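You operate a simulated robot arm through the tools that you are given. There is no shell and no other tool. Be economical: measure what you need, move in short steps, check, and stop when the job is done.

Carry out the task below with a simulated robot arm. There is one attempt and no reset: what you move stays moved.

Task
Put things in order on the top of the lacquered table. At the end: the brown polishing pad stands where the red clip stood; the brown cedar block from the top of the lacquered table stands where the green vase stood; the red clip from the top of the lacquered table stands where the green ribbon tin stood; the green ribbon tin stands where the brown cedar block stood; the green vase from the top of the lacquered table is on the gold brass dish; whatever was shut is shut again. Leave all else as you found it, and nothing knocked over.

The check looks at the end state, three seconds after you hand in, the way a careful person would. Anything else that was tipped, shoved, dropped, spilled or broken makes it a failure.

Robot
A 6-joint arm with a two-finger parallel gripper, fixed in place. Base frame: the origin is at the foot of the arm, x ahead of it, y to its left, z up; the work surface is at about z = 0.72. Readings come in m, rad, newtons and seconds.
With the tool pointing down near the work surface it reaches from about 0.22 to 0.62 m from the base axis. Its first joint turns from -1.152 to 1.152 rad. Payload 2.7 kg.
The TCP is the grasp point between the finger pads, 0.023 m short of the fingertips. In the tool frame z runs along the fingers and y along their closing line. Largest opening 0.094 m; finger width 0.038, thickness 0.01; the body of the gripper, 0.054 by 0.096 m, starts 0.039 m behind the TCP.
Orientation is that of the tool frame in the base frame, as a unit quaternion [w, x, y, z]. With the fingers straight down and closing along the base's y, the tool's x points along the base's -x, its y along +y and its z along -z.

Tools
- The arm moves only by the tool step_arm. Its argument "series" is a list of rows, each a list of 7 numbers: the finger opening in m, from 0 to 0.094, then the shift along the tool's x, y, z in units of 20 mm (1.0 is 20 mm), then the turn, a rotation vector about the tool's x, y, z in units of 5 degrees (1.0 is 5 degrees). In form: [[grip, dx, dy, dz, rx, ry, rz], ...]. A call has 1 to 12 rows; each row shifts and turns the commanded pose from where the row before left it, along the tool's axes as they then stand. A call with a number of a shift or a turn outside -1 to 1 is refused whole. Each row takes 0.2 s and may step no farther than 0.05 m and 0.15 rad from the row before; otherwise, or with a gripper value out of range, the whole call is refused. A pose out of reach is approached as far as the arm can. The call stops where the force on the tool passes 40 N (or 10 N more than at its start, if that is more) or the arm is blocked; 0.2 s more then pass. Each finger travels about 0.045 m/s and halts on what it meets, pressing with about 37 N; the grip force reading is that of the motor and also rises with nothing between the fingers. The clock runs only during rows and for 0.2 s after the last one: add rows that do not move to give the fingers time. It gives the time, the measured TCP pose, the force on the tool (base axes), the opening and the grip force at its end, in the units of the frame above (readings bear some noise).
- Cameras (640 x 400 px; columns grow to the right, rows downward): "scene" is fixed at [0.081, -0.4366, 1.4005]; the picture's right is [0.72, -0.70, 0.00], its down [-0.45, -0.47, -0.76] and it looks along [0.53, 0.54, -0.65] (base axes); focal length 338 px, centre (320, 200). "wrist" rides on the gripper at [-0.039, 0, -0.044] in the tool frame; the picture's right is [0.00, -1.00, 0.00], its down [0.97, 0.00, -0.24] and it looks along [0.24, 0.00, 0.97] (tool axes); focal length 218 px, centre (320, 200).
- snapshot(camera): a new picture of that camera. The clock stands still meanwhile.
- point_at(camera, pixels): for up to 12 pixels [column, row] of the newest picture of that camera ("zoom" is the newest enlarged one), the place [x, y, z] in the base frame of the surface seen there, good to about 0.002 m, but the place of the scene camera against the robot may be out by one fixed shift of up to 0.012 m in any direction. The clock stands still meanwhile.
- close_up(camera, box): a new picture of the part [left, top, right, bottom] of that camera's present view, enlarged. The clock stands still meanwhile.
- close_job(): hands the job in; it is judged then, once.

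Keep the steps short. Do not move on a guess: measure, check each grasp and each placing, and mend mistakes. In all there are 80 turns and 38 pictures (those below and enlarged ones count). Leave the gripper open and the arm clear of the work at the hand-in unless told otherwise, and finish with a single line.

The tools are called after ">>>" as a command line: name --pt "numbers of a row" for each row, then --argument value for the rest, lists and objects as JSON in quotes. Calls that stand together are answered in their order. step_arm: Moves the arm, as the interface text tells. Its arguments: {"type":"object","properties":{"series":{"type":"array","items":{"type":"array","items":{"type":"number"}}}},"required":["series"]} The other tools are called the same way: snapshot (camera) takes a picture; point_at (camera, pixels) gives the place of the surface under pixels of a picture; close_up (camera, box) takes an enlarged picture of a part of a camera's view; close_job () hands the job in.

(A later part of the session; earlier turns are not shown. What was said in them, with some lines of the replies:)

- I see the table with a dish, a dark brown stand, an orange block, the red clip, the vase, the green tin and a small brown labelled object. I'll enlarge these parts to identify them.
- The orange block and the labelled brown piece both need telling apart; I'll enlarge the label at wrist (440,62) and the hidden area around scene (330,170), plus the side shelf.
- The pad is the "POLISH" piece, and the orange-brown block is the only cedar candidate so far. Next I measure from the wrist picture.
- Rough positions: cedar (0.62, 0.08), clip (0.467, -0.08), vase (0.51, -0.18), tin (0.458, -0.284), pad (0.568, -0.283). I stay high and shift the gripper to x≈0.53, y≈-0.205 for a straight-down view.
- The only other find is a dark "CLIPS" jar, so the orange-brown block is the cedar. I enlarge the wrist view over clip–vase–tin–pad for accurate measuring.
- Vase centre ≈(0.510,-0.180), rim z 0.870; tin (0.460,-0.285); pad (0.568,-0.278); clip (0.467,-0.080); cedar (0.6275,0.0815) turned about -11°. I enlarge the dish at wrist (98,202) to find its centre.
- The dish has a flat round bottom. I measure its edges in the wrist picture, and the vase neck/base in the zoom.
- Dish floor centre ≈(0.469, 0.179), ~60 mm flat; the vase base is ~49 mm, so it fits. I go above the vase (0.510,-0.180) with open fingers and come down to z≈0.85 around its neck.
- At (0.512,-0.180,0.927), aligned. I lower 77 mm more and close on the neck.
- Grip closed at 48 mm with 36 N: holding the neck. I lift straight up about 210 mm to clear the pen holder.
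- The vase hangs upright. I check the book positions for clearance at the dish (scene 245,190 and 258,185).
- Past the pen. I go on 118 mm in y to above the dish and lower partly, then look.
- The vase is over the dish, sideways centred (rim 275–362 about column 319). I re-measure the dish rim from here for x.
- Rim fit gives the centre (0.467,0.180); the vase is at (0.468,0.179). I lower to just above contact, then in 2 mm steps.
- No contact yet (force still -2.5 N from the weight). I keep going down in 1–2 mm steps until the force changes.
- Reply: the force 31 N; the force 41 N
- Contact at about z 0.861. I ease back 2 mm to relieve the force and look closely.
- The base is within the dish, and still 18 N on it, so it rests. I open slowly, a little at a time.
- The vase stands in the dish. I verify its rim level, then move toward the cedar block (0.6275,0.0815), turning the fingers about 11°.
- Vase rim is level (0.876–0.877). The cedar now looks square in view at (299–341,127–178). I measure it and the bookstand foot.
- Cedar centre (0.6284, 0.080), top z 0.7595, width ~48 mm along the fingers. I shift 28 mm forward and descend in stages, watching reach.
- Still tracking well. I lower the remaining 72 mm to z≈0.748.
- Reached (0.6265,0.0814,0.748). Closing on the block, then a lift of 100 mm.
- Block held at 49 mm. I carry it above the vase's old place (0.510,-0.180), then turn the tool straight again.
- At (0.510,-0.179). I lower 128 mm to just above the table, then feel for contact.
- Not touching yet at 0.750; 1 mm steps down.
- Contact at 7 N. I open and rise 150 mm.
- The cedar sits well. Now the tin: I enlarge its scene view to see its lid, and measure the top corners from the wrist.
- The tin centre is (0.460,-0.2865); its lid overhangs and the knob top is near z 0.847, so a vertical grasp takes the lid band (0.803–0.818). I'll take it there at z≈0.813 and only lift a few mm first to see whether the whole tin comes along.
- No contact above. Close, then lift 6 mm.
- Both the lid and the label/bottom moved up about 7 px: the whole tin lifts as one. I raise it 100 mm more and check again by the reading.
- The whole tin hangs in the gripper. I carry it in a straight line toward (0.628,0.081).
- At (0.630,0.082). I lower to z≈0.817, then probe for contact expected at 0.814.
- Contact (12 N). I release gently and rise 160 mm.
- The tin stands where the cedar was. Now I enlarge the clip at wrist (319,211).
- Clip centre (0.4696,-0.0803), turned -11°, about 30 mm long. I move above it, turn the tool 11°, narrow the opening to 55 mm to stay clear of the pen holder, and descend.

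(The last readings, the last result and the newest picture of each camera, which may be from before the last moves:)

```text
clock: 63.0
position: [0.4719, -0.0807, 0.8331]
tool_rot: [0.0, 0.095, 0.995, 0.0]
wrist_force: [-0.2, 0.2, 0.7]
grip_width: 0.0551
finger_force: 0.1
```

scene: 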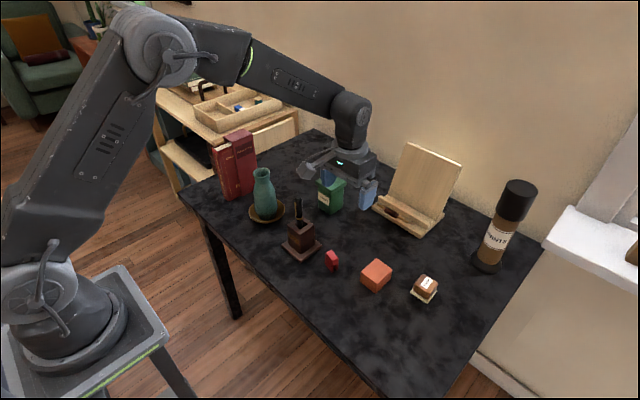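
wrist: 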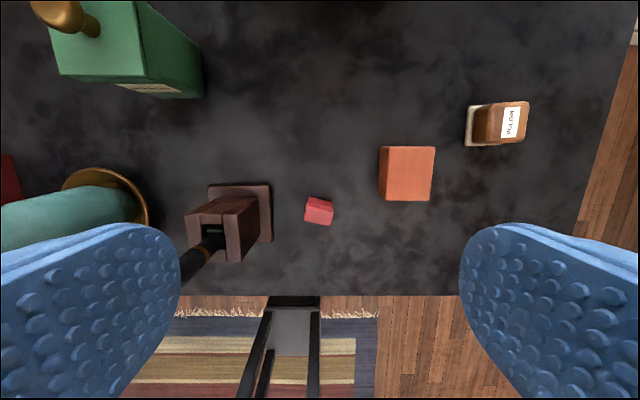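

Aligned at (0.471,-0.081). I descend to 0.748 and close.

>>> step_arm --pt "0.055 0.05 0 1 0 0 0" --pt "0.055 0 0 1 0 0 0" --pt "0.055 0 0 1 0 0 0" --pt "0.055 0 0 1 0 0 0" --pt "0.055 0 0 0.2 0 0 0" --pt "0.055 0 0 0 0 0 0" --pt "0.015 0 0 0 0 0 0" --pt "0.015 0 0 0 0 0 0" --pt "0.015 0 0 0 0 0 0" --pt "0.015 0 0 0 0 0 0"

>>> step_arm --pt "0.015 0 0 -0.5 0 0 0" --pt "0.015 0 0 -1 0 0 0" --pt "0.015 0 0 -1 0 0 0" --pt "0.015 0 0 -1 0 0 0" --pt "0.015 0 0 -1 0 0 0" --pt "0.015 0 0 0 0 0 0"

```text
clock: 65.2
position: [0.4697, -0.079, 0.7507]
tool_rot: [0.0, 0.096, 0.995, 0.0]
wrist_force: [0.6, 0.2, -0.2]
grip_width: 0.0308
finger_force: 36.7
```

```text
clock: 66.6
position: [0.47, -0.0804, 0.8391]
tool_rot: [0.0, 0.096, 0.995, 0.0]
wrist_force: [1.0, 0.4, -0.3]
grip_width: 0.0309
finger_force: 37.3
```

Clip held at 31 mm. I carry it to the tin's old place (0.460,-0.2865), keeping its turn.

>>> step_arm --pt "0.015 -0.147 -1 0 0 0 0" --pt "0.015 -0.147 -1 0 0 0 0" --pt "0.015 -0.147 -1 0 0 0 0" --pt "0.015 -0.147 -1 0 0 0 0" --pt "0.015 -0.147 -1 0 0 0 0" --pt "0.015 -0.147 -1 0 0 0 0" --pt "0.015 -0.147 -1 0 0 0 0" --pt "0.015 -0.147 -1 0 0 0 0" --pt "0.015 -0.147 -1 0 0 0 0" --pt "0.015 -0.147 -1 0 0 0 0" --pt "0.015 0 -0.2 0 0 0 0" --pt "0.015 0 0 0 0 0 0"

>>> step_arm --pt "0.015 0 0 1 0 0 0" --pt "0.015 0 0 1 0 0 0" --pt "0.015 0 0 1 0 0 0" --pt "0.015 0 0 1 0 0 0" --pt "0.015 0 0 0.3 0 0 0" --pt "0.015 0 0 0 0 0 0"

```text
clock: 69.2
position: [0.4596, -0.2853, 0.8405]
tool_rot: [0.0, 0.096, 0.995, 0.001]
wrist_force: [-0.4, -0.2, 0.0]
grip_width: 0.0309
finger_force: 37.1
```

```text
clock: 70.6
position: [0.4595, -0.2862, 0.7534]
tool_rot: [-0.001, 0.095, 0.995, 0.0]
wrist_force: [0.1, 0.1, -0.1]
grip_width: 0.0311
finger_force: 37.2
```

Just above the table now. Small probing steps down.

>>> step_arm --pt "0.015 0 0 0.1 0 0 0" --pt "0.015 0 0 0 0 0 0"

>>> step_arm --pt "0.015 0 0 0.05 0 0 0" --pt "0.015 0 0 0 0 0 0"

>>> step_arm --pt "0.015 0 0 0.03 0 0 0" --pt "0.015 0 0 0 0 0 0"

```text
clock: 71.2
position: [0.4602, -0.2857, 0.7502]
tool_rot: [0.0, 0.096, 0.995, 0.001]
wrist_force: [-0.5, 0.4, 0.0]
grip_width: 0.0311
finger_force: 37.4
```

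```text
clock: 71.8
position: [0.4593, -0.2848, 0.7501]
tool_rot: [0.0, 0.096, 0.995, 0.0]
wrist_force: [0.1, -0.8, -0.5]
grip_width: 0.0308
finger_force: 36.6
```

```text
clock: 72.4
position: [0.4587, -0.2844, 0.7494]
tool_rot: [0.0, 0.096, 0.995, 0.0]
wrist_force: [0.6, 0.2, -0.4]
grip_width: 0.0308
finger_force: 37.3
```

>>> step_arm --pt "0.015 0 0 0.03 0 0 0" --pt "0.015 0 0 0 0 0 0"

>>> step_arm --pt "0.015 0 0 0.03 0 0 0" --pt "0.015 0 0 0 0 0 0"

```text
clock: 73.0
position: [0.4597, -0.2855, 0.75]
tool_rot: [0.001, 0.096, 0.995, 0.0]
wrist_force: [-2.9, 0.3, 6.4]
grip_width: 0.0307
finger_force: 36.8
```

```text
clock: 73.6
position: [0.4593, -0.2858, 0.7493]
tool_rot: [0.0, 0.096, 0.995, -0.001]
wrist_force: [-6.9, -0.1, 15.6]
grip_width: 0.0308
finger_force: 37.3
```

Contact (15 N). I release, rise, and straighten the tool.

>>> step_arm --pt "0.034 0 0 0 0 0 0" --pt "0.04 0 0 0 0 0 0" --pt "0.055 0 0 0 0 0 0" --pt "0.055 0 0 0 0 0 0" --pt "0.055 0 0 -1 0 0 0" --pt "0.055 0 0 -1 0 0 0" --pt "0.055 0 0 -1 0 0 0" --pt "0.055 0 0 -1 0 0 0" --pt "0.055 0 0 -1 0 0 -0.75" --pt "0.055 0 0 -1 0 0 -0.75" --pt "0.055 0 0 -1 0 0 -0.7" --pt "0.055 0 0 0 0 0 0"

>>> step_arm --pt "0.07 -1 0.1 -1 0 0 0" --pt "0.07 -1 0.1 -1 0 0 0" --pt "0.07 -1 0.1 0 0 0 0" --pt "0.07 -1 0 0 0 0 0" --pt "0.07 0 0 0 0 0 0"

>>> snapshot --camera "wrist"

```text
clock: 76.2
position: [0.4579, -0.2852, 0.8921]
tool_rot: [0.0, -0.001, 1.0, 0.0]
wrist_force: [0.2, 0.0, 0.2]
grip_width: 0.0553
finger_force: 0.1
```

```text
clock: 77.4
position: [0.5378, -0.2799, 0.9302]
tool_rot: [0.0, 0.001, 1.0, 0.0]
wrist_force: [0.0, 0.1, 0.1]
grip_width: 0.0698
finger_force: 0.0
```

```text
11 pictures are left
```

wrist: 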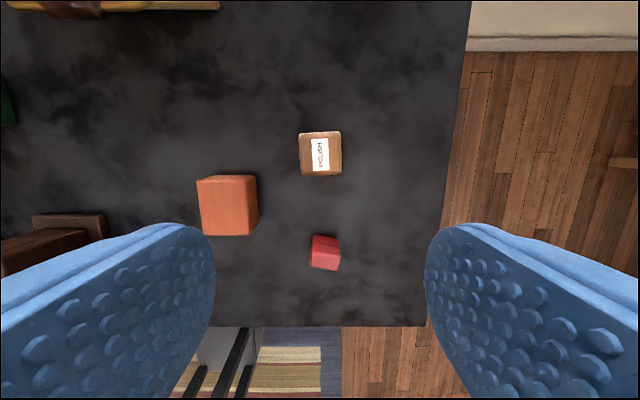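

The clip stands in the tin's place. The pad shows at (298–341,132–176); I measure it.

>>> point_at --camera "wrist" --pixels '[[301, 134], [338, 133], [340, 172], [303, 174], [320, 153], [325, 255], [312, 238], [339, 241], [337, 268], [311, 265]]'

>>> close_up --camera "wrist" --box '[280, 115, 360, 195]'

```text
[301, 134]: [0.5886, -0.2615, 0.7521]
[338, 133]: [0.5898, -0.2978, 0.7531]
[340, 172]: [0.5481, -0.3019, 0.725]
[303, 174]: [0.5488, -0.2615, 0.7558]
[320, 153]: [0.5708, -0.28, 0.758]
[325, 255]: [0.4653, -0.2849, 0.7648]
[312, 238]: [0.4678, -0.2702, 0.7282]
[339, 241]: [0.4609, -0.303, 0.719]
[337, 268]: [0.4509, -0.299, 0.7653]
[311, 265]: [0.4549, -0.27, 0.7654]
```

```text
5.00 times, centred on (320, 155) of wrist
```

zoom: 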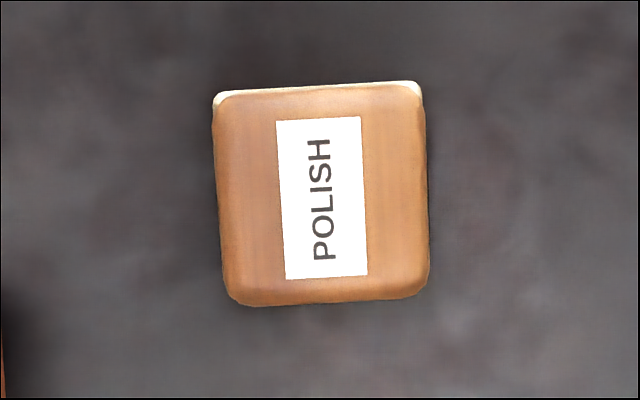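

Pad centre (0.569,-0.280), turned about 3.5°, 40 mm wide. I move over it with a matching turn and descend to z≈0.752.

>>> step_arm --pt "0.07 -0.78 0 0 0 0 0" --pt "0.07 -0.78 0 0 0 0 0" --pt "0.07 0 0 1 0 0 -0.7" --pt "0.07 0 0 1 0 0 0" --pt "0.07 0 0 1 0 0 0" --pt "0.07 0 0 1 0 0 0" --pt "0.07 0 0 1 0 0 0" --pt "0.07 0 0 1 0 0 0" --pt "0.07 0 0 0 0 0 0"

```text
clock: 79.4
position: [0.5712, -0.2779, 0.8086]
tool_rot: [0.0, -0.031, 1.0, 0.0]
wrist_force: [0.0, -0.5, -1.2]
grip_width: 0.0699
finger_force: 0.1
```

Aligned. Down the last 57 mm and close, then lift.

>>> step_arm --pt "0.07 0.05 -0.05 1 0 0 0" --pt "0.07 0 0 1 0 0 0" --pt "0.07 0 0 0.85 0 0 0" --pt "0.07 0 0 0 0 0 0" --pt "0.025 0 0 0 0 0 0" --pt "0.025 0 0 0 0 0 0" --pt "0.025 0 0 0 0 0 0" --pt "0.025 0 0 0 0 0 0"

>>> step_arm --pt "0.025 0 0 -0.5 0 0 0" --pt "0.025 0 0 -1 0 0 0" --pt "0.025 0 0 -1 0 0 0" --pt "0.025 0 0 -1 0 0 0" --pt "0.025 0 0 -1 0 0 0" --pt "0.025 0 0 0 0 0 0"

```text
clock: 81.2
position: [0.5675, -0.2786, 0.7542]
tool_rot: [0.0, -0.031, 1.0, 0.0]
wrist_force: [0.6, 0.8, 0.1]
grip_width: 0.0413
finger_force: 37.3
out of reach, approached as far as the arm can: row 3
```

```text
clock: 82.6
position: [0.5667, -0.2787, 0.8436]
tool_rot: [0.0, -0.03, 1.0, 0.0]
wrist_force: [0.6, 0.0, -0.1]
grip_width: 0.0412
finger_force: 36.9
```

Pad held at 41 mm. I carry it over to the clip's old place (0.4696,-0.0803).

>>> step_arm --pt "0.025 0.424 1 0 0 0 0" --pt "0.025 0.424 1 0 0 0 0" --pt "0.025 0.424 1 0 0 0 0" --pt "0.025 0.424 1 0 0 0 0" --pt "0.025 0.424 1 0 0 0 0" --pt "0.025 0.424 1 0 0 0 0" --pt "0.025 0.424 1 0 0 0 0" --pt "0.025 0.424 1 0 0 0 0" --pt "0.025 0.424 1 0 0 0 0" --pt "0.025 0.424 1 0 0 0 0" --pt "0.025 0 0.2 0 0 0 0.7" --pt "0.025 0 0 0 0 0 0"

>>> step_arm --pt "0.025 0 0 1 0 0 0" --pt "0.025 0 0 1 0 0 0" --pt "0.025 0 0 1 0 0 0" --pt "0.025 0 0 1 0 0 0" --pt "0.025 0 0 0.3 0 0 0" --pt "0.025 0 0 0 0 0 0"

```text
clock: 85.2
position: [0.4675, -0.08, 0.8431]
tool_rot: [0.0, -0.001, 1.0, 0.0]
wrist_force: [0.5, -0.2, -0.6]
grip_width: 0.0413
finger_force: 37.0
```

```text
clock: 86.6
position: [0.4685, -0.0818, 0.758]
tool_rot: [0.0, 0.0, 1.0, 0.0]
wrist_force: [0.7, 0.3, -0.2]
grip_width: 0.0412
finger_force: 37.0
```

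At (0.4685,-0.081,0.758). Probing down.

>>> step_arm --pt "0.025 0 0 0.1 0 0 0" --pt "0.025 0 0 0 0 0 0"

>>> step_arm --pt "0.025 0 0 0.06 0 0 0" --pt "0.025 0 0 0 0 0 0"

>>> step_arm --pt "0.025 0 0 0.04 0 0 0" --pt "0.025 0 0 0 0 0 0"

```text
clock: 87.2
position: [0.4688, -0.0817, 0.7557]
tool_rot: [0.001, -0.001, 1.0, 0.001]
wrist_force: [0.5, -0.1, -0.2]
grip_width: 0.0414
finger_force: 36.8
```

```text
clock: 87.8
position: [0.4679, -0.0808, 0.7536]
tool_rot: [0.0, 0.0, 1.0, 0.0]
wrist_force: [0.9, -1.4, 0.3]
grip_width: 0.0412
finger_force: 36.7
```

```text
clock: 88.4
position: [0.4688, -0.0799, 0.7539]
tool_rot: [-0.001, -0.002, 1.0, 0.0]
wrist_force: [-5.8, 2.6, 14.9]
grip_width: 0.0413
finger_force: 37.2
```

Contact at 15 N. I release to 65 mm, rise well clear, and look from both cameras.

>>> step_arm --pt "0.045 0 0 0 0 0 0" --pt "0.055 0 0 0 0 0 0" --pt "0.065 0 0 0 0 0 0" --pt "0.065 0 0 0 0 0 0" --pt "0.065 0 0 -1 0 0 0" --pt "0.065 0 0 -1 0 0 0" --pt "0.065 0 0 -1 0 0 0" --pt "0.065 0 0 -1 0 0 0" --pt "0.065 0 0 -1 0 0 0" --pt "0.065 0 0 -1 0 0 0" --pt "0.065 0 0 -1 0 0 0" --pt "0.065 0 0 -1 0 0 0"

>>> step_arm --pt "0.094 -0.5 -0.4 -1 0 0 0" --pt "0.094 -0.5 -0.4 -1 0 0 0" --pt "0.094 -0.5 -0.4 -1 0 0 0" --pt "0.094 -0.5 0 -1 0 0 0" --pt "0.094 0 0 -1 0 0 0" --pt "0.094 0 0 -1 0 0 0" --pt "0.094 0 0 -1 0 0 0" --pt "0.094 0 0 -1 0 0 0" --pt "0.094 0 0 0 0 0 0"

>>> snapshot --camera "wrist"

>>> snapshot --camera "scene"

```text
clock: 91.0
position: [0.4693, -0.0808, 0.9134]
tool_rot: [0.0, 0.0, 1.0, 0.0]
wrist_force: [-0.8, 0.5, -0.5]
grip_width: 0.0649
finger_force: 0.1
```

```text
clock: 93.0
position: [0.5085, -0.1038, 1.0751]
tool_rot: [0.0, 0.0, 1.0, 0.0]
wrist_force: [0.3, -1.1, -0.3]
grip_width: 0.0937
finger_force: 0.0
```

```text
9 pictures are left
```

wrist: 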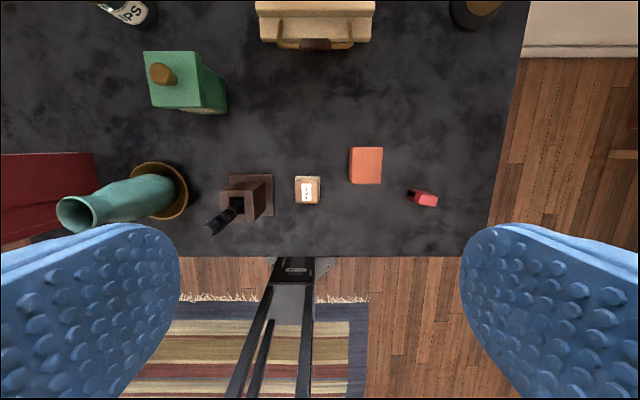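

```text
8 pictures are left
```

scene: 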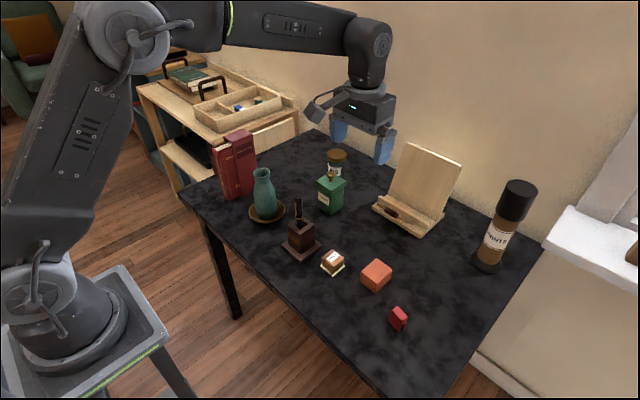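

All five look upright and in place. A final measurement of tops: pad (307,190), cedar (366,166), clip (424,199), tin (175,80), vase rim.

>>> point_at --camera "wrist" --pixels '[[307, 191], [365, 165], [424, 200], [160, 74], [146, 54], [194, 54], [200, 104], [149, 104], [60, 210], [92, 210]]'

>>> close_up --camera "scene" --box '[230, 150, 430, 340]'

```text
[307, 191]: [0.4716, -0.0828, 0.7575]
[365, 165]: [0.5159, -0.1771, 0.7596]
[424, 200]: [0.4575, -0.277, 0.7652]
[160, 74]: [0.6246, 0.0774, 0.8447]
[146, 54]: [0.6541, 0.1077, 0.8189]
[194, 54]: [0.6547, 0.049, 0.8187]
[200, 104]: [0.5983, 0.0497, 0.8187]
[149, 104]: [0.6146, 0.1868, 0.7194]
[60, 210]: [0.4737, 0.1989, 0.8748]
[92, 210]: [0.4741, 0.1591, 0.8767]
```

```text
2.11 times, centred on (330, 245) of scene
```

zoom: 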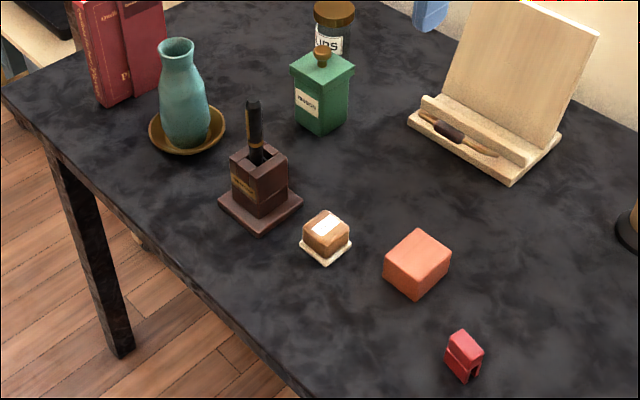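

Every piece stands upright in its place, the tin's lid is on, and the arm is high with the gripper open. I hand in.

>>> close_job

```text
The job is handed in.
```

The vase is on the brass dish, the pad, cedar block, clip and tin each stand in their assigned places, the tin's lid is still on, and nothing was knocked over.
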